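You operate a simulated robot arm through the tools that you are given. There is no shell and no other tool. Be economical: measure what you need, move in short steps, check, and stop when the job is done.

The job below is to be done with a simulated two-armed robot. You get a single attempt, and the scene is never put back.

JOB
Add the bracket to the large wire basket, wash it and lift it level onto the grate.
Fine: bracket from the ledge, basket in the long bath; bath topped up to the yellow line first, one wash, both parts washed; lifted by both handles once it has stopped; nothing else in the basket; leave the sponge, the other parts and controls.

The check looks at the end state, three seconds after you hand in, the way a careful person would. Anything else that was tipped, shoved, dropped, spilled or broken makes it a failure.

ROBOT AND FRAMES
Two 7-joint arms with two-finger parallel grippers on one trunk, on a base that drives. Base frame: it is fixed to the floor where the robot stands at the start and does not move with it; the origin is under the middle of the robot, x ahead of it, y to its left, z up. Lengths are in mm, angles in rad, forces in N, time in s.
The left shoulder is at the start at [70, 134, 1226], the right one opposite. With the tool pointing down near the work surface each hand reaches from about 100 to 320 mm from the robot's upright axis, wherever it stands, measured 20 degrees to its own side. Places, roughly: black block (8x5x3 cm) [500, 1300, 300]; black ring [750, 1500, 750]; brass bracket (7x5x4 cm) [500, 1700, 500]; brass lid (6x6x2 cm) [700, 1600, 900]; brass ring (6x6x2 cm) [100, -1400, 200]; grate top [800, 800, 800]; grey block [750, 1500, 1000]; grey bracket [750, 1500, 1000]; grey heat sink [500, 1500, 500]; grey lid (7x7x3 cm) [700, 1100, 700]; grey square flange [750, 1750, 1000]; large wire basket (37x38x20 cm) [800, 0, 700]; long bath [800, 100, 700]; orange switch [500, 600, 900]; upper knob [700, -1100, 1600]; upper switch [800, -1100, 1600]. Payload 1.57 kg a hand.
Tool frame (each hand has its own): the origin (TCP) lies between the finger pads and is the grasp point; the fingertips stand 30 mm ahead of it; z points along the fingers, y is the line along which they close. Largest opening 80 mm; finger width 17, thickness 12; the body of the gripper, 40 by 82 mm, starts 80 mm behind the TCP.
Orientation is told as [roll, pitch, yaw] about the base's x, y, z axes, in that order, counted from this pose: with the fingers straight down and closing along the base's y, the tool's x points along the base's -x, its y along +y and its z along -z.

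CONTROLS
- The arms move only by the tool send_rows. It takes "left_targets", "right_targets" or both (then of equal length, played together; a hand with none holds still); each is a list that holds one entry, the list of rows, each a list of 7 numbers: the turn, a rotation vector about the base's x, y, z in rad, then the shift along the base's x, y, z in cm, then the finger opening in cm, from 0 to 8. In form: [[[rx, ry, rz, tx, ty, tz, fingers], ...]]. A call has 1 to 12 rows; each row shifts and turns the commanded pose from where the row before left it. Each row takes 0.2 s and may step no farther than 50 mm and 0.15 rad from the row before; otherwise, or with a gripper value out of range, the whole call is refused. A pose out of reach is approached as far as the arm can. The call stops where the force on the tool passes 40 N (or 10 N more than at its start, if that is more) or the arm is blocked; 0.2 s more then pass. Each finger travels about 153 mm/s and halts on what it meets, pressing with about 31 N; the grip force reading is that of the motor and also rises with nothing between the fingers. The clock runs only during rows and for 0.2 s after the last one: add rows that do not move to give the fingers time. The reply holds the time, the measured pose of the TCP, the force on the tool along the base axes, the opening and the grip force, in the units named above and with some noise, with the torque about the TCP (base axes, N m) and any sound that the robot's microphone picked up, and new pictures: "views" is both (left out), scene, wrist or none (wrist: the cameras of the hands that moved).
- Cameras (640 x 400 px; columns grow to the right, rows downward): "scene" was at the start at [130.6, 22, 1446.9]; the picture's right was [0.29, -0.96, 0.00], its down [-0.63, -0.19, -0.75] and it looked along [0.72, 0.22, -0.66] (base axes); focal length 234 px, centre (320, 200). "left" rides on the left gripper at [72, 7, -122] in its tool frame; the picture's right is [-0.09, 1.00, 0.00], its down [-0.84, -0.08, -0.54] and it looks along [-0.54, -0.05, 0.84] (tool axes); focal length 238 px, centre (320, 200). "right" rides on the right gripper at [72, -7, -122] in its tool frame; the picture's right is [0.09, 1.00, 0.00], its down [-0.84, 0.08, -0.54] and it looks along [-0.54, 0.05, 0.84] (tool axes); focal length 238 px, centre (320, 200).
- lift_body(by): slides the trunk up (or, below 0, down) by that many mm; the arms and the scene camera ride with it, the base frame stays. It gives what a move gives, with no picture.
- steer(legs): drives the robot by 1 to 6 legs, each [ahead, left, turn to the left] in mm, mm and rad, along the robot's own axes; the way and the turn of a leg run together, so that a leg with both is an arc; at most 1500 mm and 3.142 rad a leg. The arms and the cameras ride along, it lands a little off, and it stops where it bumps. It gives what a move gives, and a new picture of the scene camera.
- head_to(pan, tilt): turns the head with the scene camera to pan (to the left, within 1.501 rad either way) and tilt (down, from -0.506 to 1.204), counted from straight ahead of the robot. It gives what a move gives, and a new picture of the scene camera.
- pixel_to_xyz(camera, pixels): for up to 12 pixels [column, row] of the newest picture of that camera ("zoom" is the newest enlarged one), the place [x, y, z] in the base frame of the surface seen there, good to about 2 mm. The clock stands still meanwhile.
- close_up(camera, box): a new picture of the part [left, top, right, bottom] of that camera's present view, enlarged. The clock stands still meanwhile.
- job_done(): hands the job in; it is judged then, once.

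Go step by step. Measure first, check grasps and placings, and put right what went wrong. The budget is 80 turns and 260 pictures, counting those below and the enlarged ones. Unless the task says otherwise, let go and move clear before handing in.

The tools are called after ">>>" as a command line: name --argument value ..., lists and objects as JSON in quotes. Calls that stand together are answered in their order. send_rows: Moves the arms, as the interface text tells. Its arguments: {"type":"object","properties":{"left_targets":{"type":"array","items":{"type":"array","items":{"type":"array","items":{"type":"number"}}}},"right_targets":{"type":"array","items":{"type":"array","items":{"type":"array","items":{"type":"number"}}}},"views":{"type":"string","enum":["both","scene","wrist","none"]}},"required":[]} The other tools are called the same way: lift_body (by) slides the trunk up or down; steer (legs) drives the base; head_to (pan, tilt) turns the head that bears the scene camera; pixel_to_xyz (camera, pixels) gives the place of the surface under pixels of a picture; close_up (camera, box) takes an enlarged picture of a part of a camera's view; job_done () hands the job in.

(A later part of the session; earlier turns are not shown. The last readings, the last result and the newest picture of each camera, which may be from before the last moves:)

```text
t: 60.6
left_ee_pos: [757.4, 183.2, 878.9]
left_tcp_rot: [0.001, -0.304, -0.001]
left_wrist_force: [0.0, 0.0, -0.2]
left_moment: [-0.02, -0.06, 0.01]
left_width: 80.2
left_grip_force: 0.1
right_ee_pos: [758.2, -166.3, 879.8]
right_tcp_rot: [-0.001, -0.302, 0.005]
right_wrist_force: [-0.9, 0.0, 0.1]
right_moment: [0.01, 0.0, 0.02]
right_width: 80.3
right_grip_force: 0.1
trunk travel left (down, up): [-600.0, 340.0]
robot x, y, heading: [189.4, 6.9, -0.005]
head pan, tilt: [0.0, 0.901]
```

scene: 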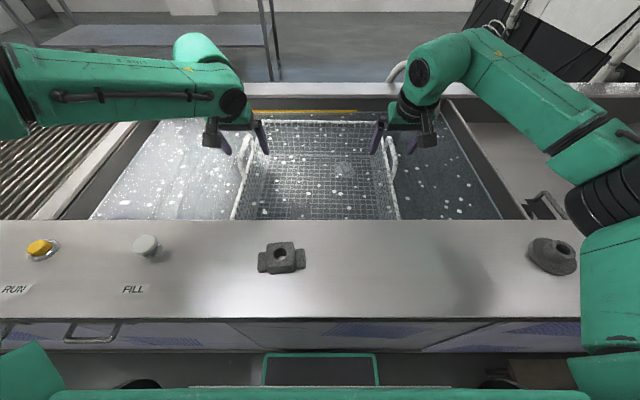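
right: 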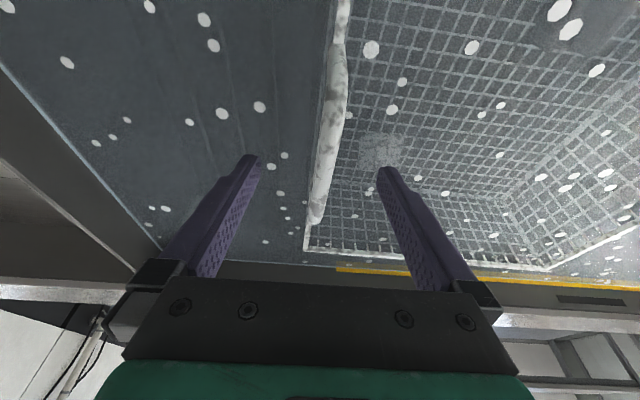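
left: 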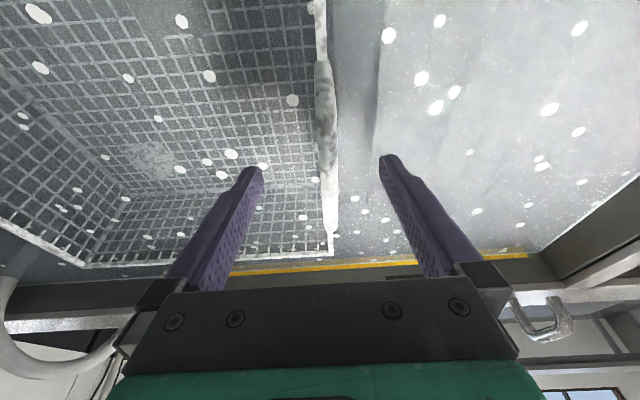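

Each handle passes between its pair of fingertips, at columns ~330 in the right view and ~325 in the left. I'll lower 12 mm more and close both hands.

>>> send_rows --left_targets '[[[0, 0, 0, 0, 0, -1.2, 8], [0, 0, 0, 0, 0, 0, 8], [0, 0, 0, 0, 0, 0, 4], [0, 0, 0, 0, 0, 0, 0], [0, 0, 0, 0, 0, 0, 0], [0, 0, 0, 0, 0, 0, 0]]]' --right_targets '[[[0, 0, 0, 0, 0, -1.2, 8], [0, 0, 0, 0, 0, 0, 8], [0, 0, 0, 0, 0, 0, 4], [0, 0, 0, 0, 0, 0, 0], [0, 0, 0, 0, 0, 0, 0], [0, 0, 0, 0, 0, 0, 0]]]' --views "both"

```text
t: 62.0
left_ee_pos: [757.3, 184.1, 866.1]
left_tcp_rot: [0.007, -0.3, 0.002]
left_wrist_force: [0.1, 25.8, 3.4]
left_moment: [-0.03, -0.14, -0.46]
left_width: 11.3
left_grip_force: 28.4
right_ee_pos: [756.2, -168.4, 868.3]
right_tcp_rot: [-0.006, -0.303, 0.001]
right_wrist_force: [1.4, -23.6, 1.0]
right_moment: [0.1, 0.17, -0.43]
right_width: 11.1
right_grip_force: 28.6
trunk travel left (down, up): [-600.0, 340.0]
robot x, y, heading: [194.5, 8.5, -0.002]
head pan, tilt: [0.0, 0.901]
```

scene: 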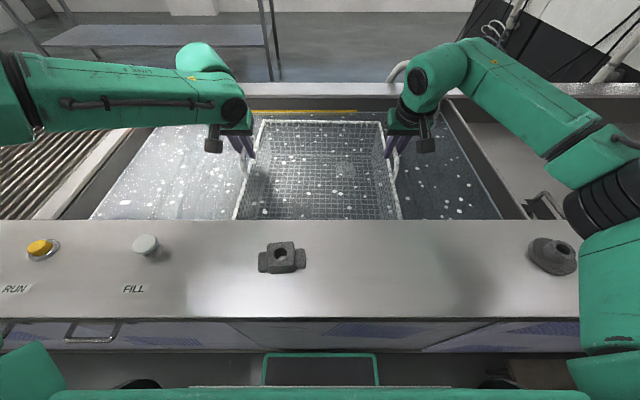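
right: 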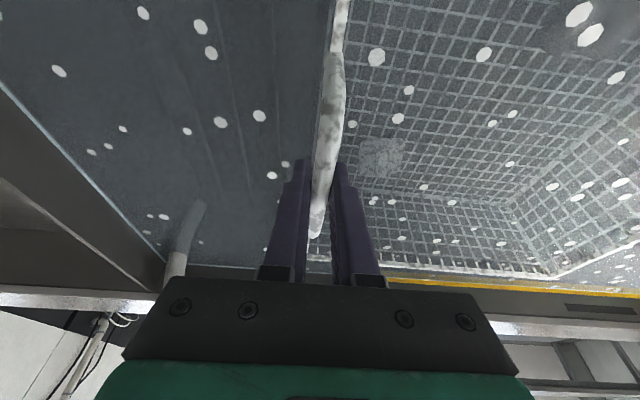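
left: 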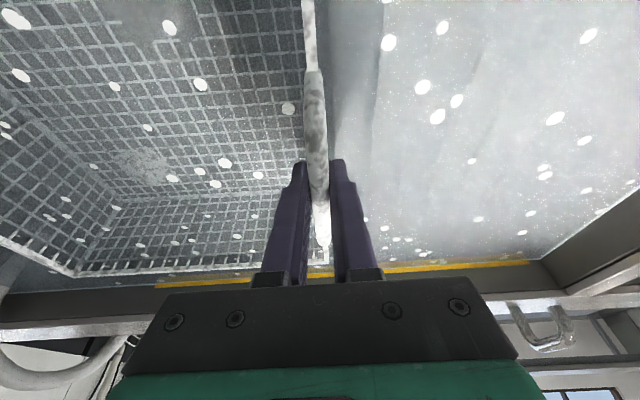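

Both grips hold on an 11 mm bar, but opposed side forces of ±25 N in y show the hands are slightly too close together. I'll ease each outward by 2 mm and re-read.

>>> send_rows --left_targets '[[[0, 0, 0, 0, 0.2, 0, 0], [0, 0, 0, 0, 0, 0, 0]]]' --right_targets '[[[0, 0, 0, 0, -0.2, 0, 0], [0, 0, 0, 0, 0, 0, 0]]]' --views "none"

```text
t: 62.6
left_ee_pos: [758.7, 184.8, 865.9]
left_tcp_rot: [0.002, -0.3, 0.0]
left_wrist_force: [-0.5, 21.1, 0.6]
left_moment: [-0.01, 0.0, -0.41]
left_width: 10.8
left_grip_force: 27.9
right_ee_pos: [758.2, -169.2, 866.8]
right_tcp_rot: [-0.002, -0.301, 0.007]
right_wrist_force: [2.7, -18.9, -0.2]
right_moment: [0.08, 0.14, -0.44]
right_width: 11.1
right_grip_force: 28.5
trunk travel left (down, up): [-600.0, 340.0]
robot x, y, heading: [194.5, 4.4, 0.002]
head pan, tilt: [0.0, 0.901]
```

The side forces fell by about 5 N. I'll ease out another 5 mm per hand.

>>> send_rows --left_targets '[[[0, 0, 0, 0, 0.3, 0, 0], [0, 0, 0, 0, 0.2, 0, 0], [0, 0, 0, 0, 0, 0, 0]]]' --right_targets '[[[0, 0, 0, 0, -0.3, 0, 0], [0, 0, 0, 0, -0.2, 0, 0], [0, 0, 0, 0, 0, 0, 0]]]' --views "none"

```text
t: 63.4
left_ee_pos: [756.1, 184.9, 865.7]
left_tcp_rot: [-0.005, -0.303, -0.007]
left_wrist_force: [-5.1, -28.6, 1.1]
left_moment: [0.17, 0.52, -0.4]
left_width: 10.9
left_grip_force: 28.2
right_ee_pos: [756.8, -170.7, 867.6]
right_tcp_rot: [0.006, -0.303, 0.014]
right_wrist_force: [3.2, 29.9, 0.7]
right_moment: [-0.15, -0.66, -0.52]
right_width: 11.1
right_grip_force: 28.7
trunk travel left (down, up): [-600.0, 340.0]
robot x, y, heading: [192.0, 8.4, 0.0]
head pan, tilt: [0.0, 0.901]
```

The side force has flipped to ∓29 N, so the neutral point is about 3 mm back in.

>>> send_rows --left_targets '[[[0, 0, 0, 0, -0.28, 0, 0], [0, 0, 0, 0, 0, 0, 0]]]' --right_targets '[[[0, 0, 0, 0, 0.28, 0, 0], [0, 0, 0, 0, 0, 0, 0]]]' --views "none"

```text
t: 64.0
left_ee_pos: [758.3, 184.7, 866.8]
left_tcp_rot: [-0.001, -0.301, 0.001]
left_wrist_force: [-3.2, -31.8, 0.2]
left_moment: [0.14, 0.31, -0.39]
left_width: 10.6
left_grip_force: 28.8
right_ee_pos: [756.9, -169.0, 867.3]
right_tcp_rot: [0.003, -0.299, 0.008]
right_wrist_force: [1.3, 32.2, -0.2]
right_moment: [-0.13, -0.71, -0.5]
right_width: 11.1
right_grip_force: 28.9
trunk travel left (down, up): [-600.0, 340.0]
robot x, y, heading: [191.6, 1.6, 0.002]
head pan, tilt: [0.0, 0.901]
```

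The force barely changed, so the fingers show some stiction. I'll try 2 mm more inward.

>>> send_rows --left_targets '[[[0, 0, 0, 0, -0.2, 0, 0], [0, 0, 0, 0, 0, 0, 0]]]' --right_targets '[[[0, 0, 0, 0, 0.2, 0, 0], [0, 0, 0, 0, 0, 0, 0]]]' --views "wrist"

```text
t: 64.6
left_ee_pos: [758.5, 184.1, 866.6]
left_tcp_rot: [0.0, -0.302, 0.0]
left_wrist_force: [-2.1, -21.8, 0.8]
left_moment: [0.05, -0.63, -0.38]
left_width: 10.8
left_grip_force: 29.1
right_ee_pos: [756.3, -169.1, 868.4]
right_tcp_rot: [0.0, -0.299, 0.004]
right_wrist_force: [1.5, 21.3, -0.9]
right_moment: [-0.05, -0.18, -0.48]
right_width: 10.9
right_grip_force: 28.3
trunk travel left (down, up): [-600.0, 340.0]
robot x, y, heading: [190.2, 9.8, -0.008]
head pan, tilt: [0.0, 0.901]
```

right: 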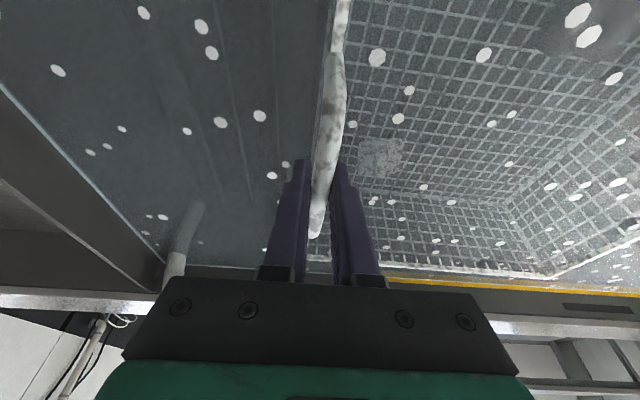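
left: 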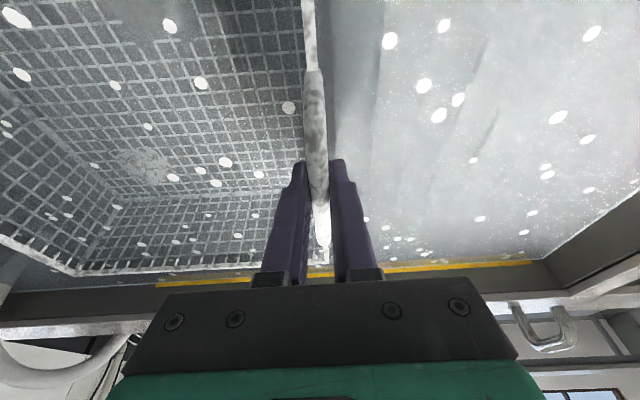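

Forces are easing as I go inward. I'll give 1.5 mm more and then lift the trunk 30 mm to check that the basket rises with both hands.

>>> send_rows --left_targets '[[[0, 0, 0, 0, -0.15, 0, 0], [0, 0, 0, 0, 0, 0, 0]]]' --right_targets '[[[0, 0, 0, 0, 0.15, 0, 0], [0, 0, 0, 0, 0, 0, 0]]]' --views "none"

>>> lift_body --by 30

>>> close_up --camera "scene" --box '[80, 60, 560, 360]'

```text
t: 65.2
left_ee_pos: [757.5, 184.1, 867.4]
left_tcp_rot: [0.004, -0.301, 0.001]
left_wrist_force: [-0.3, -7.1, -0.3]
left_moment: [-0.04, -0.62, -0.44]
left_width: 10.8
left_grip_force: 28.6
right_ee_pos: [756.3, -169.8, 866.4]
right_tcp_rot: [-0.004, -0.299, 0.004]
right_wrist_force: [0.7, 5.3, 1.8]
right_moment: [0.02, 0.42, -0.44]
right_width: 11.0
right_grip_force: 28.4
trunk travel left (down, up): [-600.0, 340.0]
robot x, y, heading: [191.3, 9.5, 0.0]
head pan, tilt: [0.0, 0.901]
```

```text
t: 66.0
left_ee_pos: [759.2, 184.6, 895.6]
left_tcp_rot: [0.003, -0.298, 0.001]
left_wrist_force: [-2.2, 5.5, -5.2]
left_moment: [-0.02, -0.11, -0.47]
left_width: 10.9
left_grip_force: 29.3
right_ee_pos: [758.8, -170.1, 895.3]
right_tcp_rot: [-0.005, -0.298, 0.002]
right_wrist_force: [2.9, -6.9, -6.1]
right_moment: [-0.04, 0.12, -0.47]
right_width: 11.2
right_grip_force: 28.6
trunk travel left (down, up): [-630.0, 310.0]
robot x, y, heading: [189.9, 5.0, -0.004]
head pan, tilt: [0.0, 0.901]
```

```text
1.33 times, centred on (320, 210) of scene
```

zoom: 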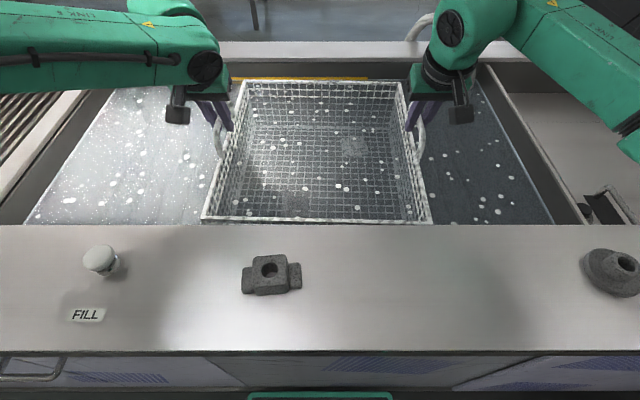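

The basket hangs on both hands, about 5.5 N each, and looks level. I'll lift on in two steps until its floor clears the rim.

>>> lift_body --by 100

>>> lift_body --by 100

>>> head_to --pan 0.35 --tilt 0.9

```text
t: 67.3
left_ee_pos: [760.6, 183.8, 995.6]
left_tcp_rot: [0.002, -0.295, 0.001]
left_wrist_force: [-3.2, 22.3, -5.3]
left_moment: [-0.06, -0.01, -0.45]
left_width: 11.1
left_grip_force: 28.3
right_ee_pos: [758.8, -169.5, 996.5]
right_tcp_rot: [-0.003, -0.299, 0.003]
right_wrist_force: [3.2, -22.3, -5.7]
right_moment: [0.09, 0.03, -0.42]
right_width: 10.9
right_grip_force: 29.0
trunk travel left (down, up): [-730.0, 210.0]
robot x, y, heading: [188.3, 7.5, -0.008]
head pan, tilt: [0.0, 0.901]
```

```text
t: 68.6
left_ee_pos: [760.2, 184.3, 1095.9]
left_tcp_rot: [0.005, -0.297, 0.003]
left_wrist_force: [-2.6, 25.5, -5.5]
left_moment: [-0.13, -0.5, -0.41]
left_width: 10.9
left_grip_force: 28.6
right_ee_pos: [758.7, -168.9, 1097.8]
right_tcp_rot: [-0.002, -0.301, 0.007]
right_wrist_force: [1.8, -26.8, -6.4]
right_moment: [0.09, 0.59, -0.4]
right_width: 11.1
right_grip_force: 28.4
trunk travel left (down, up): [-830.0, 110.0]
robot x, y, heading: [191.1, 6.6, -0.0]
head pan, tilt: [0.0, 0.901]
```

```text
t: 69.5
left_ee_pos: [758.8, 184.5, 1095.7]
left_tcp_rot: [0.005, -0.296, 0.0]
left_wrist_force: [-2.3, 25.5, -5.1]
left_moment: [-0.11, -0.2, -0.42]
left_width: 11.2
left_grip_force: 28.7
right_ee_pos: [759.3, -170.1, 1097.5]
right_tcp_rot: [-0.004, -0.3, 0.004]
right_wrist_force: [2.5, -26.0, -5.2]
right_moment: [0.09, 0.26, -0.39]
right_width: 10.8
right_grip_force: 28.7
trunk travel left (down, up): [-830.0, 110.0]
robot x, y, heading: [191.1, 8.3, 0.0]
head pan, tilt: [0.351, 0.901]
```

scene: 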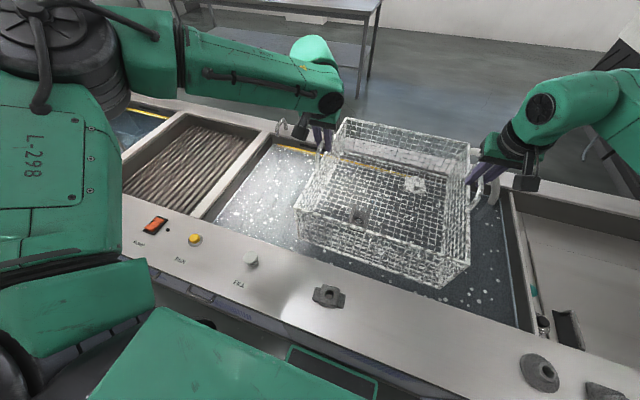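

The basket hangs level with both parts in it, and the whole grate bay shows at (120–270, 110–220). I'll measure the bay edges, bars and basket bottom.

>>> pixel_to_xyz --camera "scene" --pixels '[[184, 113], [125, 165], [262, 134], [210, 214], [190, 165], [200, 150], [170, 190], [230, 140], [140, 180], [300, 238], [440, 285], [355, 215]]'

>>> close_up --camera "scene" --box '[90, 90, 298, 220]'

>>> close_up --camera "scene" --box '[280, 100, 504, 300]'

```text
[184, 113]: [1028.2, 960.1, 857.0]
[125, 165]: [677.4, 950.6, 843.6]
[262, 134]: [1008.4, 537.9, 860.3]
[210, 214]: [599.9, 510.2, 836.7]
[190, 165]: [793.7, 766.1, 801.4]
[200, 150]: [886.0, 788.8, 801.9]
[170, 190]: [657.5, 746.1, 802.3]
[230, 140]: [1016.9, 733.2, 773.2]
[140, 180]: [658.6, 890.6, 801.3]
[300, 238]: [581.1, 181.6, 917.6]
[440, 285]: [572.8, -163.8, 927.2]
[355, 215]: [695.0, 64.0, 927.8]
```

```text
3.08 times, centred on (194, 155) of scene
```

zoom: 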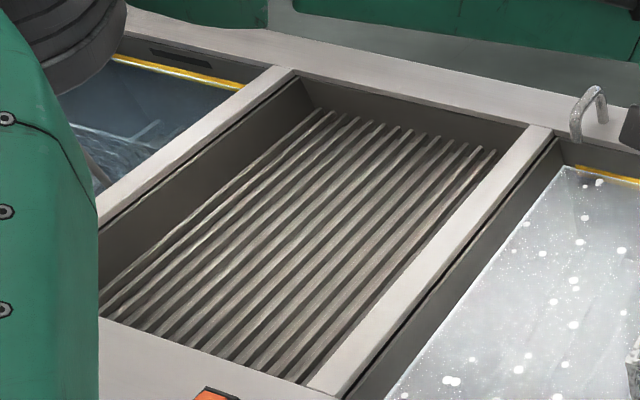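

```text
2.00 times, centred on (392, 200) of scene
```

zoom: 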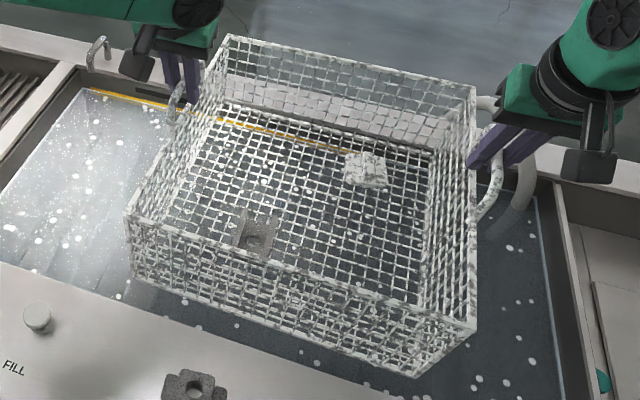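

The bay runs y≈555–950 with its middle at about 752, and the bars' tops are at 801. Before driving I'll compare the two parts in the basket with the unwashed ones.

>>> close_up --camera "scene" --box '[340, 165, 436, 225]'

>>> close_up --camera "scene" --box '[300, 270, 364, 310]'

>>> pixel_to_xyz --camera "scene" --pixels '[[205, 213], [220, 195], [245, 165], [262, 140], [270, 137], [232, 200], [190, 120], [170, 125], [330, 140], [466, 165], [318, 155], [472, 200]]'

```text
6.67 times, centred on (388, 195) of scene
```

zoom: 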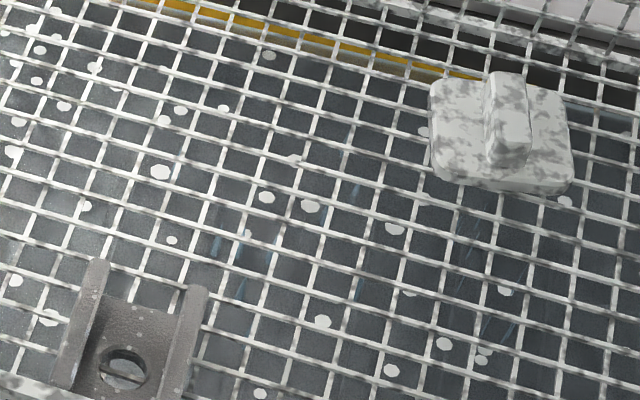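

```text
10.00 times, centred on (332, 290) of scene
```

zoom: 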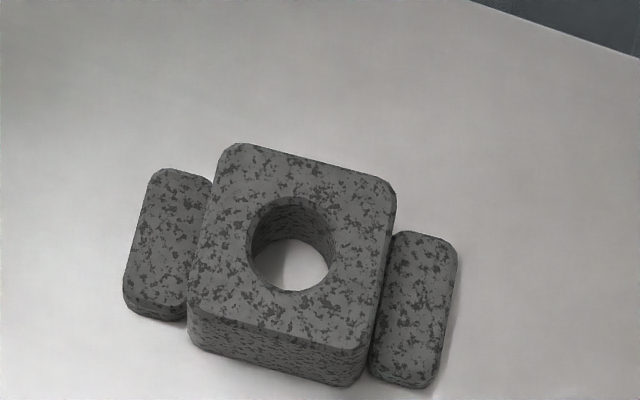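

```text
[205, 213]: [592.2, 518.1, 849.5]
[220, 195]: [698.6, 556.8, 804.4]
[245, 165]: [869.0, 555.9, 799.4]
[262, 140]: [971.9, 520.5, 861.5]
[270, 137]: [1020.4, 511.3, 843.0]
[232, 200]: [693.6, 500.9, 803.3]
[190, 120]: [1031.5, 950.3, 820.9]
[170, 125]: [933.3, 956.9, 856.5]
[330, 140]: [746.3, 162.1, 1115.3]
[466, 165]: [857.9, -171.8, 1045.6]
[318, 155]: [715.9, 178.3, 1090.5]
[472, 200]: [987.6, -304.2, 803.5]
```

The bracket has lost its dark specks, so it was washed, unlike the ledge part beside it. The basket's centre is y≈7.5, so I'll drive left about 743 mm to bring it over the bay centre at 751, backing off 5 mm first.

>>> steer --legs '[[-5, 0, 0], [0, 370, 0]]'

>>> steer --legs '[[0, 371, 0]]'

>>> head_to --pan 0.0 --tilt 0.95

```text
t: 72.2
left_ee_pos: [755.0, 552.9, 1095.0]
left_tcp_rot: [0.007, -0.297, 0.0]
left_wrist_force: [-2.7, 25.8, -4.9]
left_moment: [-0.11, 0.02, -0.38]
left_width: 11.0
left_grip_force: 28.4
right_ee_pos: [755.2, 198.3, 1095.7]
right_tcp_rot: [-0.001, -0.3, 0.003]
right_wrist_force: [3.1, -25.7, -5.5]
right_moment: [0.1, 0.02, -0.36]
right_width: 10.8
right_grip_force: 28.8
trunk travel left (down, up): [-830.0, 110.0]
robot x, y, heading: [187.6, 376.6, 0.001]
head pan, tilt: [0.351, 0.901]
```

scene: 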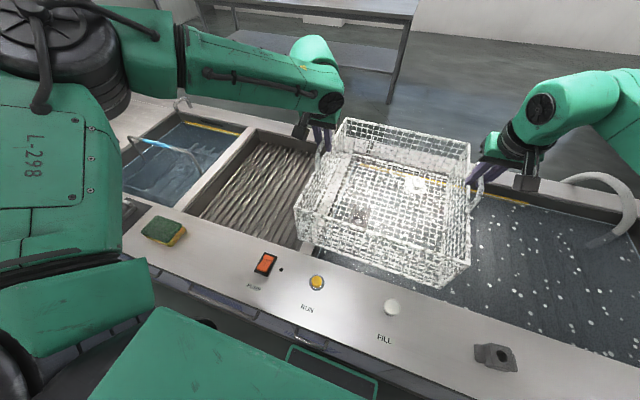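

```text
t: 74.5
left_ee_pos: [756.3, 923.1, 1095.4]
left_tcp_rot: [0.006, -0.297, -0.001]
left_wrist_force: [-2.4, -0.3, -4.7]
left_moment: [-0.03, 0.21, -0.43]
left_width: 10.6
left_grip_force: 28.7
right_ee_pos: [755.0, 570.1, 1096.2]
right_tcp_rot: [-0.003, -0.3, 0.0]
right_wrist_force: [2.7, -0.7, -5.5]
right_moment: [0.0, -0.15, -0.45]
right_width: 10.8
right_grip_force: 28.0
trunk travel left (down, up): [-830.0, 110.0]
robot x, y, heading: [188.7, 748.6, -0.006]
head pan, tilt: [0.351, 0.901]
```

scene: 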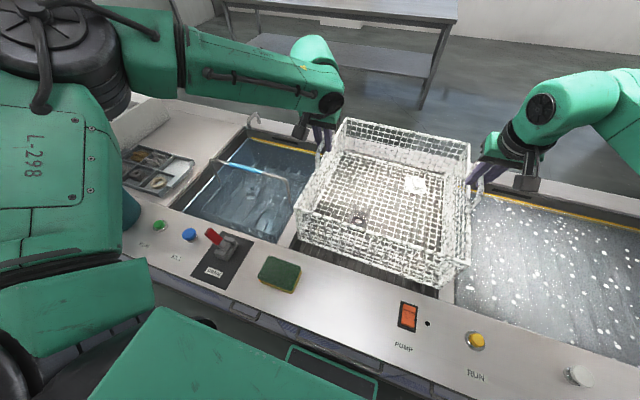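

```text
t: 75.3
left_ee_pos: [755.3, 926.2, 1096.1]
left_tcp_rot: [0.006, -0.295, -0.001]
left_wrist_force: [-3.0, -1.2, -4.3]
left_moment: [-0.02, -0.03, -0.44]
left_width: 10.9
left_grip_force: 28.6
right_ee_pos: [755.2, 571.5, 1097.1]
right_tcp_rot: [-0.005, -0.301, 0.001]
right_wrist_force: [3.1, 1.4, -5.2]
right_moment: [-0.04, 0.12, -0.46]
right_width: 11.1
right_grip_force: 28.6
trunk travel left (down, up): [-830.0, 110.0]
robot x, y, heading: [187.3, 752.3, -0.002]
head pan, tilt: [0.0, 0.949]
```

scene: 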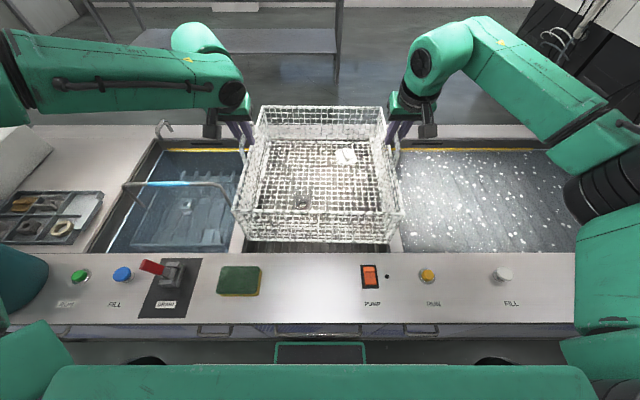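

The basket now hangs over the grate, its centre at y≈748 between bay walls 555 and 950. I'll check the bar/handle in the left bath at (225,190) and the clearance beside the bay before lowering.

>>> close_up --camera "scene" --box '[100, 90, 436, 300]'

>>> pixel_to_xyz --camera "scene" --pixels '[[222, 188], [150, 184], [185, 183], [232, 206], [238, 245], [395, 245], [402, 205], [320, 248], [236, 208], [405, 243]]'

```text
1.90 times, centred on (268, 195) of scene
```

zoom: 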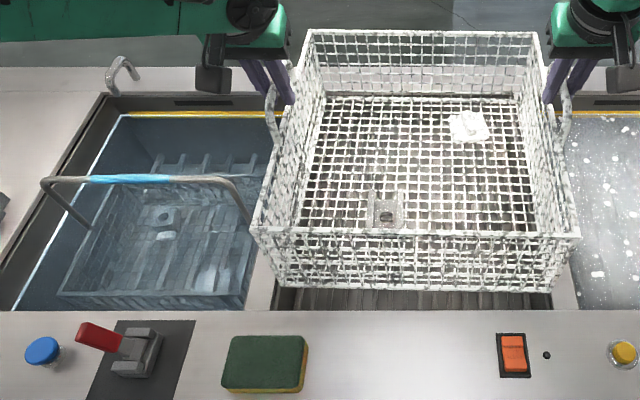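

```text
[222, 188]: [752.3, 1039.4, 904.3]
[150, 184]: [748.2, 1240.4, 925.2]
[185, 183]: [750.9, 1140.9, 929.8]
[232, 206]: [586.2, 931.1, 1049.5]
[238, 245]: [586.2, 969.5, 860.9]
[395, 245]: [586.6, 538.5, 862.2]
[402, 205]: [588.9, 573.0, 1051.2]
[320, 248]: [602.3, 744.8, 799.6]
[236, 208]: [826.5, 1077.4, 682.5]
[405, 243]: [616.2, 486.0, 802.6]
```

The rim spans y 573–931, centred in the bay (about 553–950), and the other basket's bail (y≥1040, z≤930) is clear. I'll lower by trunk 95 mm, then look.

>>> lift_body --by -60

>>> lift_body --by -38

>>> close_up --camera "scene" --box '[100, 60, 516, 320]'

```text
t: 76.3
left_ee_pos: [755.5, 925.8, 1034.3]
left_tcp_rot: [0.007, -0.297, -0.002]
left_wrist_force: [-1.4, -1.7, -5.2]
left_moment: [0.05, 0.27, -0.37]
left_width: 10.9
left_grip_force: 28.4
right_ee_pos: [753.9, 571.4, 1036.2]
right_tcp_rot: [-0.004, -0.303, 0.001]
right_wrist_force: [2.0, 1.7, -5.3]
right_moment: [0.0, -0.22, -0.43]
right_width: 10.5
right_grip_force: 29.0
trunk travel left (down, up): [-770.0, 170.0]
robot x, y, heading: [185.6, 746.2, -0.001]
head pan, tilt: [0.0, 0.949]
```

```text
t: 77.2
left_ee_pos: [755.0, 928.7, 997.0]
left_tcp_rot: [0.002, -0.297, -0.001]
left_wrist_force: [-6.4, 2.8, -0.6]
left_moment: [-0.05, 0.31, -0.41]
left_width: 10.8
left_grip_force: 28.6
right_ee_pos: [753.7, 573.3, 997.9]
right_tcp_rot: [-0.006, -0.3, 0.004]
right_wrist_force: [7.9, 5.4, -10.9]
right_moment: [-0.04, -0.1, -0.4]
right_width: 11.0
right_grip_force: 28.6
trunk travel left (down, up): [-732.0, 208.0]
robot x, y, heading: [189.0, 750.1, -0.004]
head pan, tilt: [0.0, 0.949]
```

```text
1.54 times, centred on (308, 190) of scene
```

zoom: 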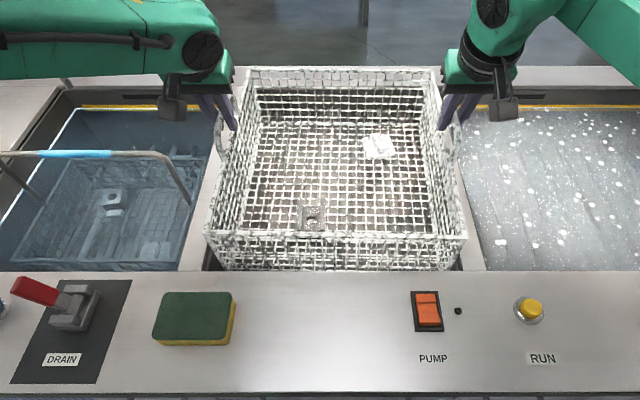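

The load shifted (left -0.6 N, right -10.9 N, x forces ±7), so one side touches something about 10 mm early. I'll look closely at both front corners.

>>> close_up --camera "scene" --box '[220, 190, 300, 240]'

>>> pixel_to_xyz --camera "zoom" --pixels '[[130, 150], [160, 200], [180, 300], [190, 350], [100, 350], [60, 380]]'

>>> close_up --camera "scene" --box '[350, 190, 430, 240]'

>>> pixel_to_xyz --camera "scene" --pixels '[[234, 210], [242, 232], [410, 213], [403, 234], [408, 234], [414, 234], [236, 234], [266, 108], [386, 108], [320, 232]]'

```text
8.00 times, centred on (260, 215) of scene
```

zoom: 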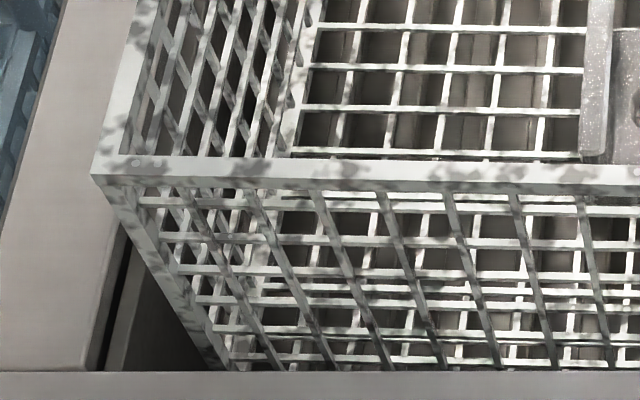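

```text
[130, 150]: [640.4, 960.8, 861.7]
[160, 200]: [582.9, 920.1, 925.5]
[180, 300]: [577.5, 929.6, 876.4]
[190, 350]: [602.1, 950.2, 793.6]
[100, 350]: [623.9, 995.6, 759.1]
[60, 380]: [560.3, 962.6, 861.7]
```

```text
8.00 times, centred on (390, 215) of scene
```

zoom: 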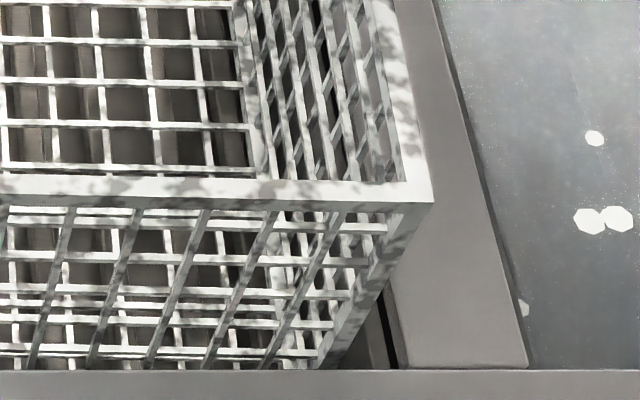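

```text
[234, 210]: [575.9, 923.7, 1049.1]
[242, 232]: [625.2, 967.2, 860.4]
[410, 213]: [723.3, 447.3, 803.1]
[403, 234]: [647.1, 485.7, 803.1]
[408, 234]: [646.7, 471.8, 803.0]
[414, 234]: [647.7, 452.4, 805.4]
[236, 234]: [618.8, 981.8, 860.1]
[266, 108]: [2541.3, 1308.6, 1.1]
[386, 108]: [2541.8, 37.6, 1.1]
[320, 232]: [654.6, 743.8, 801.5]
```

The zoom still shows dark gaps on both sides. I'll measure the right one and the basket's bottom-front height to see what it touches.

>>> pixel_to_xyz --camera "zoom" --pixels '[[430, 195], [330, 345], [350, 320], [365, 350], [385, 345], [410, 350], [300, 350], [190, 353], [60, 355], [400, 60], [440, 60], [180, 190]]'

>>> head_to --pan 0.0 --tilt 0.85

>>> pixel_to_xyz --camera "scene" --pixels '[[266, 127], [383, 127], [250, 215], [390, 215], [320, 215], [320, 126], [238, 190], [400, 190]]'

```text
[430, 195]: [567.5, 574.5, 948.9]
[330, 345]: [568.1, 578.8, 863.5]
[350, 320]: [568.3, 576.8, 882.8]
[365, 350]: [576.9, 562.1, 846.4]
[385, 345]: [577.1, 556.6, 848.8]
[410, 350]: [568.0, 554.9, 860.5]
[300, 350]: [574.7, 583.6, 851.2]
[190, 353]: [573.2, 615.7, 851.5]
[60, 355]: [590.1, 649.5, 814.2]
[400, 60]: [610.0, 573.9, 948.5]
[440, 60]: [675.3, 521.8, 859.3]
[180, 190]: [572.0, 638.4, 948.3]
```

```text
t: 77.8
left_ee_pos: [755.6, 927.4, 996.4]
left_tcp_rot: [0.004, -0.295, 0.001]
left_wrist_force: [-8.8, 4.7, 0.1]
left_moment: [0.01, 0.16, -0.37]
left_width: 10.9
left_grip_force: 28.9
right_ee_pos: [752.9, 574.4, 999.3]
right_tcp_rot: [-0.006, -0.3, 0.005]
right_wrist_force: [4.1, 6.2, -10.5]
right_moment: [0.02, 0.54, -0.43]
right_width: 10.8
right_grip_force: 28.4
trunk travel left (down, up): [-732.0, 208.0]
robot x, y, heading: [188.9, 747.6, 0.003]
head pan, tilt: [0.0, 0.85]
```

scene: 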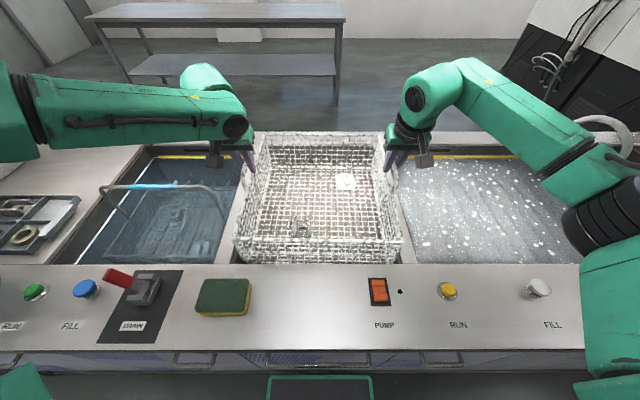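

```text
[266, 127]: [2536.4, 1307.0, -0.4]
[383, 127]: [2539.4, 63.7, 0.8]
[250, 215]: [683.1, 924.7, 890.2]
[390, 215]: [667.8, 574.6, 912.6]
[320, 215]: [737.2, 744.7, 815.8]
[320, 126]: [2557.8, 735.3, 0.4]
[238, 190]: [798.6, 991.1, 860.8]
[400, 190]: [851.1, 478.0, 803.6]
```

The basket floor is ~815 and the front rim's right corner is at x≈568, only a few mm from the ledge's inner edge (~562), so it may be touching at the front. I'll measure all four rim corners.

>>> close_up --camera "scene" --box '[208, 120, 432, 270]'

>>> pixel_to_xyz --camera "scene" --pixels '[[237, 238], [236, 240], [401, 241], [399, 238], [320, 240], [257, 134], [262, 134], [379, 134], [320, 134], [320, 268], [240, 258], [398, 262]]'

```text
2.67 times, centred on (320, 195) of scene
```

zoom: 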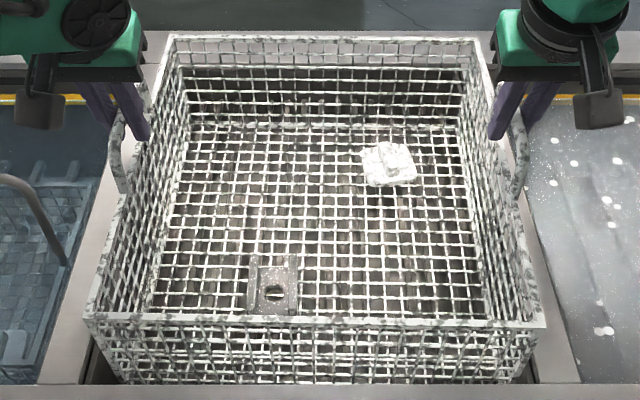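

```text
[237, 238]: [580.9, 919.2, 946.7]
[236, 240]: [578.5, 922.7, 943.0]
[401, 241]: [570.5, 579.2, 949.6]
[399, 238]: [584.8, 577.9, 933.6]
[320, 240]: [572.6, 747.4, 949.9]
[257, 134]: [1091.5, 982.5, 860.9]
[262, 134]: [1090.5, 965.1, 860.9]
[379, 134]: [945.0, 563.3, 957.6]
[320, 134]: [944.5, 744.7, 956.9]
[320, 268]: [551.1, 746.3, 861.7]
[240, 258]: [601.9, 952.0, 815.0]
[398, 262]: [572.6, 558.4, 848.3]
```

The four corners show the basket yawed about -0.04 rad, with its back-right rim at y=563 near the right wall (~556). The hands feel a +11 N push in y while the total weight is unchanged, so it touches the right wall. I'll raise 25 mm, turn it square, and shift it a little left and away from the ledge.

>>> lift_body --by 25

>>> send_rows --left_targets '[[[0, 0, 0.02, 0.1, 0.2, 0, 0], [0, 0, 0.02, 0.1, 0.1, 0, 0], [0, 0, 0, 0, 0, 0, 0], [0, 0, 0, 0, 0, 0, 0]]]' --right_targets '[[[0, 0, 0.02, 0.8, 0.2, 0, 0], [0, 0, 0.02, 0.8, 0.1, 0, 0], [0, 0, 0, 0, 0, 0, 0], [0, 0, 0, 0, 0, 0, 0]]]' --views "scene"

>>> pixel_to_xyz --camera "scene" --pixels '[[320, 134], [380, 134], [320, 235], [320, 237], [395, 236], [245, 236], [320, 131], [270, 131], [370, 131], [320, 215]]'

```text
t: 78.5
left_ee_pos: [755.2, 928.0, 1022.6]
left_tcp_rot: [0.001, -0.297, 0.0]
left_wrist_force: [-8.2, 5.3, 1.0]
left_moment: [-0.05, -0.43, -0.37]
left_width: 10.8
left_grip_force: 28.8
right_ee_pos: [755.0, 573.9, 1024.8]
right_tcp_rot: [-0.007, -0.301, 0.002]
right_wrist_force: [6.7, 6.1, -9.6]
right_moment: [-0.05, 0.21, -0.44]
right_width: 10.9
right_grip_force: 28.9
trunk travel left (down, up): [-757.0, 183.0]
robot x, y, heading: [186.2, 747.9, -0.001]
head pan, tilt: [0.0, 0.85]
```

```text
t: 79.5
left_ee_pos: [758.4, 927.9, 1021.3]
left_tcp_rot: [0.006, -0.298, 0.037]
left_wrist_force: [-2.2, -0.5, -5.3]
left_moment: [0.05, 0.13, -0.45]
left_width: 10.7
left_grip_force: 29.0
right_ee_pos: [771.7, 573.2, 1024.0]
right_tcp_rot: [-0.005, -0.301, 0.042]
right_wrist_force: [2.1, -0.2, -5.3]
right_moment: [0.06, -0.02, -0.45]
right_width: 11.0
right_grip_force: 28.4
trunk travel left (down, up): [-757.0, 183.0]
robot x, y, heading: [183.2, 743.9, -0.002]
head pan, tilt: [0.0, 0.85]
```

scene: 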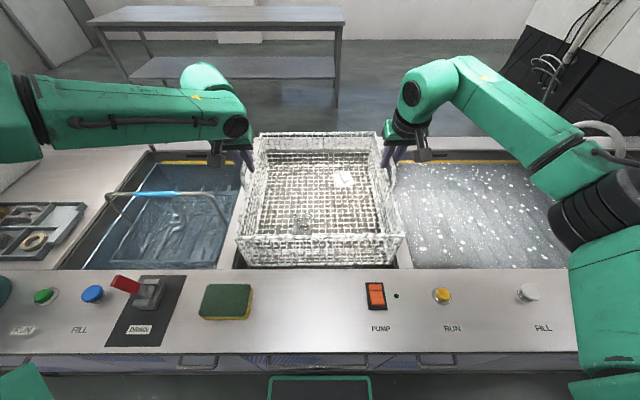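

```text
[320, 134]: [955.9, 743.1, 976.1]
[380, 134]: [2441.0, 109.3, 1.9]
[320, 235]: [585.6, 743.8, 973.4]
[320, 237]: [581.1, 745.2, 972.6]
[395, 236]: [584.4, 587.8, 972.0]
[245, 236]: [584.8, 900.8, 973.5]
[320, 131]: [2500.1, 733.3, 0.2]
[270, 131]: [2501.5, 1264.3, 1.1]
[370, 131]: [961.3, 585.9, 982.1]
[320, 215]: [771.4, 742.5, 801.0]
```

The loads are balanced again at -5.3 N each, and the front rim is square: x 584.4 and 584.8, z 972–973.5. I'll check the back corners and side gaps before lowering again.

>>> close_up --camera "scene" --box '[208, 120, 432, 280]'

>>> pixel_to_xyz --camera "scene" --pixels '[[258, 133], [262, 133], [376, 132], [382, 150], [259, 150], [400, 236], [403, 236], [238, 236], [240, 236], [236, 260], [402, 265], [262, 140]]'

```text
2.50 times, centred on (320, 200) of scene
```

zoom: 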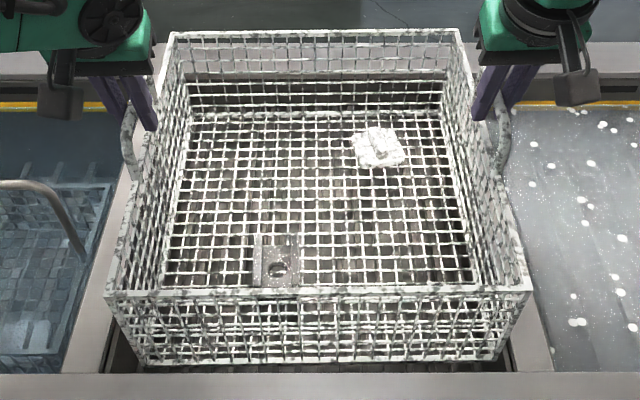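

```text
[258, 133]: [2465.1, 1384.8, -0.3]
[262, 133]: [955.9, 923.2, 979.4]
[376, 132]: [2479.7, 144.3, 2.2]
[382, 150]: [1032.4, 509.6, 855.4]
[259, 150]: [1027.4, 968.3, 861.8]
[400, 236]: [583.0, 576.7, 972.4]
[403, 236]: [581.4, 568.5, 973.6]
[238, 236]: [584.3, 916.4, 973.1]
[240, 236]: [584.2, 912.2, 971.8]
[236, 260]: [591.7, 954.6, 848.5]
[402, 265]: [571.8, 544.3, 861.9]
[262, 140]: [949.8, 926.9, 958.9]
```

The basket is square now, y 568–925, while the bay spans 556–952. I'll shift it 7 mm left, lower 28 mm and read the forces.

>>> send_rows --left_targets '[[[0, 0, 0, 0, 0.4, 0, 0], [0, 0, 0, 0, 0.3, 0, 0], [0, 0, 0, 0, 0, 0, 0]]]' --right_targets '[[[0, 0, 0, 0, 0.4, 0, 0], [0, 0, 0, 0, 0.3, 0, 0], [0, 0, 0, 0, 0, 0, 0]]]' --views "none"

>>> lift_body --by -28

>>> close_up --camera "scene" --box '[208, 120, 432, 280]'

```text
t: 80.3
left_ee_pos: [757.8, 935.0, 1021.2]
left_tcp_rot: [0.006, -0.297, 0.039]
left_wrist_force: [-2.2, 1.5, -5.0]
left_moment: [0.01, 0.11, -0.41]
left_width: 10.9
left_grip_force: 28.8
right_ee_pos: [771.7, 581.2, 1023.4]
right_tcp_rot: [-0.005, -0.301, 0.042]
right_wrist_force: [3.3, -1.8, -5.5]
right_moment: [0.0, -0.03, -0.46]
right_width: 10.8
right_grip_force: 28.7
trunk travel left (down, up): [-757.0, 183.0]
robot x, y, heading: [192.4, 750.8, -0.008]
head pan, tilt: [0.0, 0.85]
```

```text
t: 81.1
left_ee_pos: [756.5, 935.6, 994.1]
left_tcp_rot: [0.006, -0.297, 0.037]
left_wrist_force: [-2.8, 3.3, -4.9]
left_moment: [-0.03, 0.08, -0.4]
left_width: 10.9
left_grip_force: 28.6
right_ee_pos: [771.0, 581.2, 995.4]
right_tcp_rot: [-0.005, -0.301, 0.041]
right_wrist_force: [2.7, -1.9, -5.0]
right_moment: [-0.01, 0.0, -0.42]
right_width: 10.8
right_grip_force: 28.8
trunk travel left (down, up): [-729.0, 211.0]
robot x, y, heading: [183.2, 752.5, 0.0]
head pan, tilt: [0.0, 0.85]
```

```text
2.50 times, centred on (320, 200) of scene
```

zoom: 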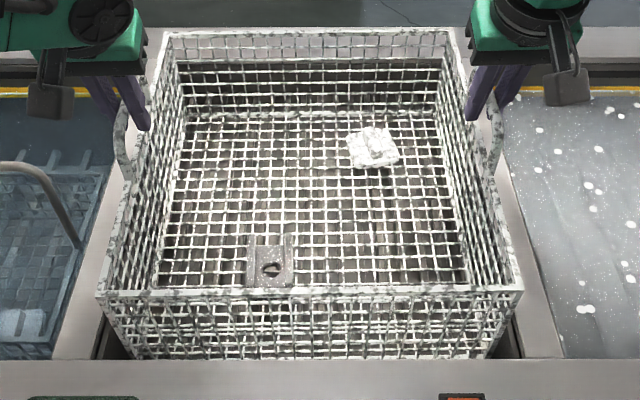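

Now below the earlier height, the loads stay even at -5 N each with gaps on both sides. I'll lower in small steps until the grate takes the weight.

>>> lift_body --by -5

>>> lift_body --by -3

>>> lift_body --by -2

```text
t: 81.6
left_ee_pos: [758.5, 935.2, 990.5]
left_tcp_rot: [0.005, -0.299, 0.039]
left_wrist_force: [-1.5, 2.0, 0.9]
left_moment: [-0.02, 0.18, -0.4]
left_width: 10.9
left_grip_force: 28.6
right_ee_pos: [770.1, 579.9, 989.8]
right_tcp_rot: [-0.003, -0.301, 0.041]
right_wrist_force: [2.4, -5.8, -5.0]
right_moment: [0.02, 0.83, -0.42]
right_width: 10.9
right_grip_force: 28.9
trunk travel left (down, up): [-724.0, 216.0]
robot x, y, heading: [191.9, 752.7, -0.002]
head pan, tilt: [0.0, 0.85]
```

```text
t: 82.1
left_ee_pos: [757.7, 935.7, 987.3]
left_tcp_rot: [0.005, -0.298, 0.038]
left_wrist_force: [1.3, 4.7, 7.3]
left_moment: [-0.03, 0.59, -0.42]
left_width: 10.8
left_grip_force: 28.4
right_ee_pos: [769.3, 581.0, 987.7]
right_tcp_rot: [-0.003, -0.3, 0.041]
right_wrist_force: [3.4, -4.9, -4.8]
right_moment: [0.03, 0.74, -0.46]
right_width: 11.1
right_grip_force: 28.7
trunk travel left (down, up): [-721.0, 219.0]
robot x, y, heading: [191.9, 749.3, -0.003]
head pan, tilt: [0.0, 0.85]
```

```text
t: 82.7
left_ee_pos: [757.6, 934.8, 985.9]
left_tcp_rot: [0.005, -0.302, 0.039]
left_wrist_force: [4.4, 6.9, 15.1]
left_moment: [-0.03, 0.15, -0.42]
left_width: 11.0
left_grip_force: 29.0
right_ee_pos: [769.3, 581.1, 986.9]
right_tcp_rot: [-0.003, -0.304, 0.043]
right_wrist_force: [4.0, -7.4, -0.8]
right_moment: [0.04, 0.33, -0.42]
right_width: 11.0
right_grip_force: 28.3
trunk travel left (down, up): [-719.0, 221.0]
robot x, y, heading: [188.8, 747.5, -0.004]
head pan, tilt: [0.0, 0.85]
```

The left side has landed (+15 N) and the right is just about to. I'll ease the right hand down 2 mm and the left up 1 mm, then look.

>>> send_rows --left_targets '[[[0, 0, 0, 0, 0, 0.1, 0], [0, 0, 0, 0, 0, 0, 0]]]' --right_targets '[[[0, 0, 0, 0, 0, -0.2, 0], [0, 0, 0, 0, 0, 0, 0]]]' --views "scene"

>>> pixel_to_xyz --camera "scene" --pixels '[[250, 236], [320, 236], [390, 236], [265, 133], [320, 133], [370, 133], [270, 190], [370, 190], [320, 215], [240, 234]]'

>>> close_up --camera "scene" --box '[208, 120, 432, 280]'

```text
t: 83.3
left_ee_pos: [754.8, 935.0, 986.5]
left_tcp_rot: [0.005, -0.299, 0.039]
left_wrist_force: [3.7, 5.5, 7.9]
left_moment: [-0.04, 0.23, -0.37]
left_width: 10.6
left_grip_force: 28.9
right_ee_pos: [769.6, 582.8, 987.4]
right_tcp_rot: [-0.001, -0.307, 0.043]
right_wrist_force: [4.6, -8.0, 13.9]
right_moment: [0.0, 0.18, -0.34]
right_width: 10.9
right_grip_force: 27.9
trunk travel left (down, up): [-719.0, 221.0]
robot x, y, heading: [186.0, 749.2, -0.002]
head pan, tilt: [0.0, 0.85]
```

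scene: 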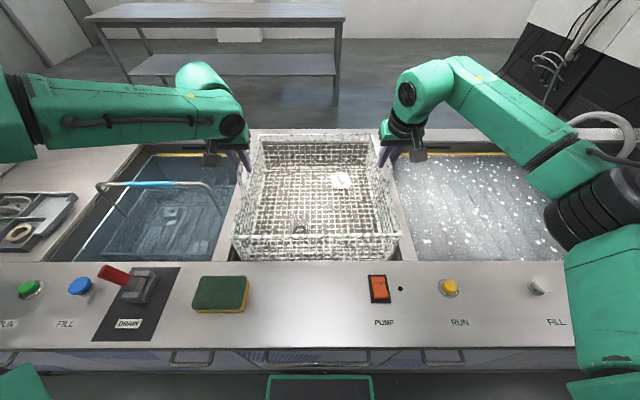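

```text
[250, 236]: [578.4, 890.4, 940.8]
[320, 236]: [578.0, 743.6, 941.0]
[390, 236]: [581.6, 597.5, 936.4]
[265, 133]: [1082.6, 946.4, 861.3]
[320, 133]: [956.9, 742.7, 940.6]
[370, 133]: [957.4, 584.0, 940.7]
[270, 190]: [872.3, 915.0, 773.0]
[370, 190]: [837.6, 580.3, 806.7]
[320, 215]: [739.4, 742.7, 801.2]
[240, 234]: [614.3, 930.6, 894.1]
```

```text
2.50 times, centred on (320, 200) of scene
```

zoom: 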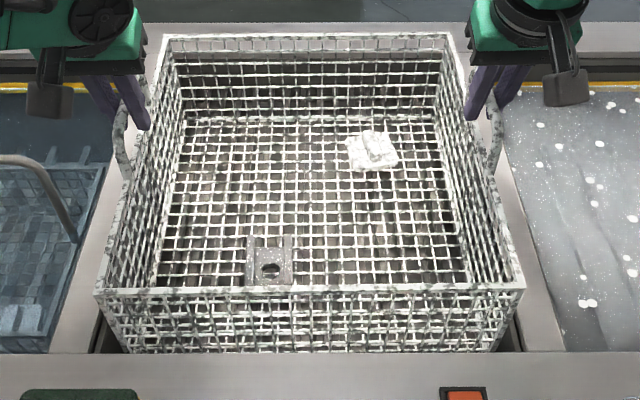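

The rim is 941 at the front and back, so the basket is level and seated with load on the grate. I'll open both hands and rise straight up.

>>> send_rows --left_targets '[[[0, 0, 0, 0, 0, 0, 3], [0, 0, 0, 0, 0, 0, 6], [0, 0, 0, 0, 0, 0, 6], [0, 0, 0, 0, 0, 2, 6], [0, 0, 0, 0, 0, 4, 6], [0, 0, 0, 0, 0, 4, 6]]]' --right_targets '[[[0, 0, 0, 0, 0, 0, 3], [0, 0, 0, 0, 0, 0, 6], [0, 0, 0, 0, 0, 0, 6], [0, 0, 0, 0, 0, 2, 6], [0, 0, 0, 0, 0, 4, 6], [0, 0, 0, 0, 0, 4, 6]]]' --views "both"

```text
t: 84.7
left_ee_pos: [754.3, 937.0, 1085.0]
left_tcp_rot: [0.006, -0.298, 0.038]
left_wrist_force: [-0.3, 0.1, -0.7]
left_moment: [-0.04, -0.01, 0.01]
left_width: 59.9
left_grip_force: 0.1
right_ee_pos: [768.6, 581.2, 1085.0]
right_tcp_rot: [-0.006, -0.301, 0.042]
right_wrist_force: [-0.6, -1.1, -0.4]
right_moment: [-0.02, -0.02, 0.03]
right_width: 59.9
right_grip_force: 0.1
trunk travel left (down, up): [-719.0, 221.0]
robot x, y, heading: [190.4, 752.4, -0.003]
head pan, tilt: [0.0, 0.85]
```

scene: 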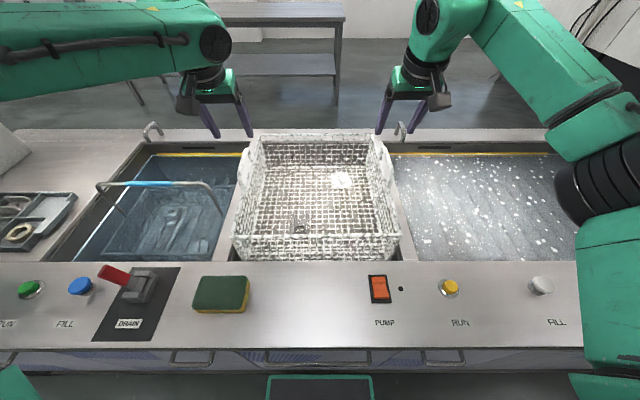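
right: 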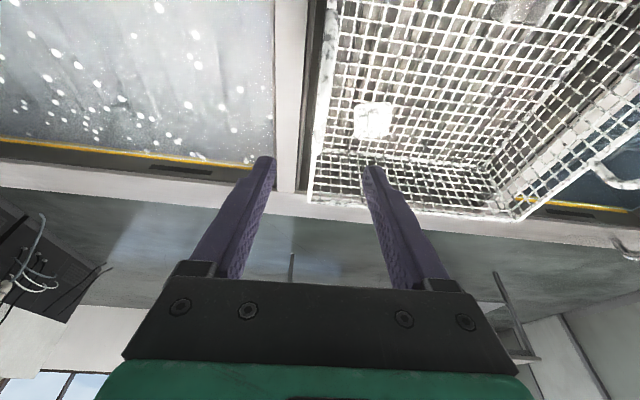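
left: 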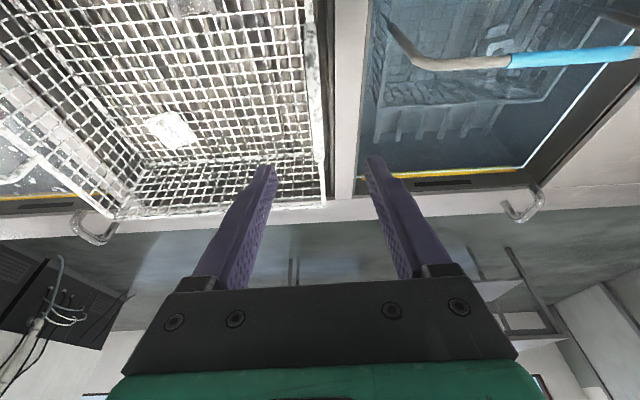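

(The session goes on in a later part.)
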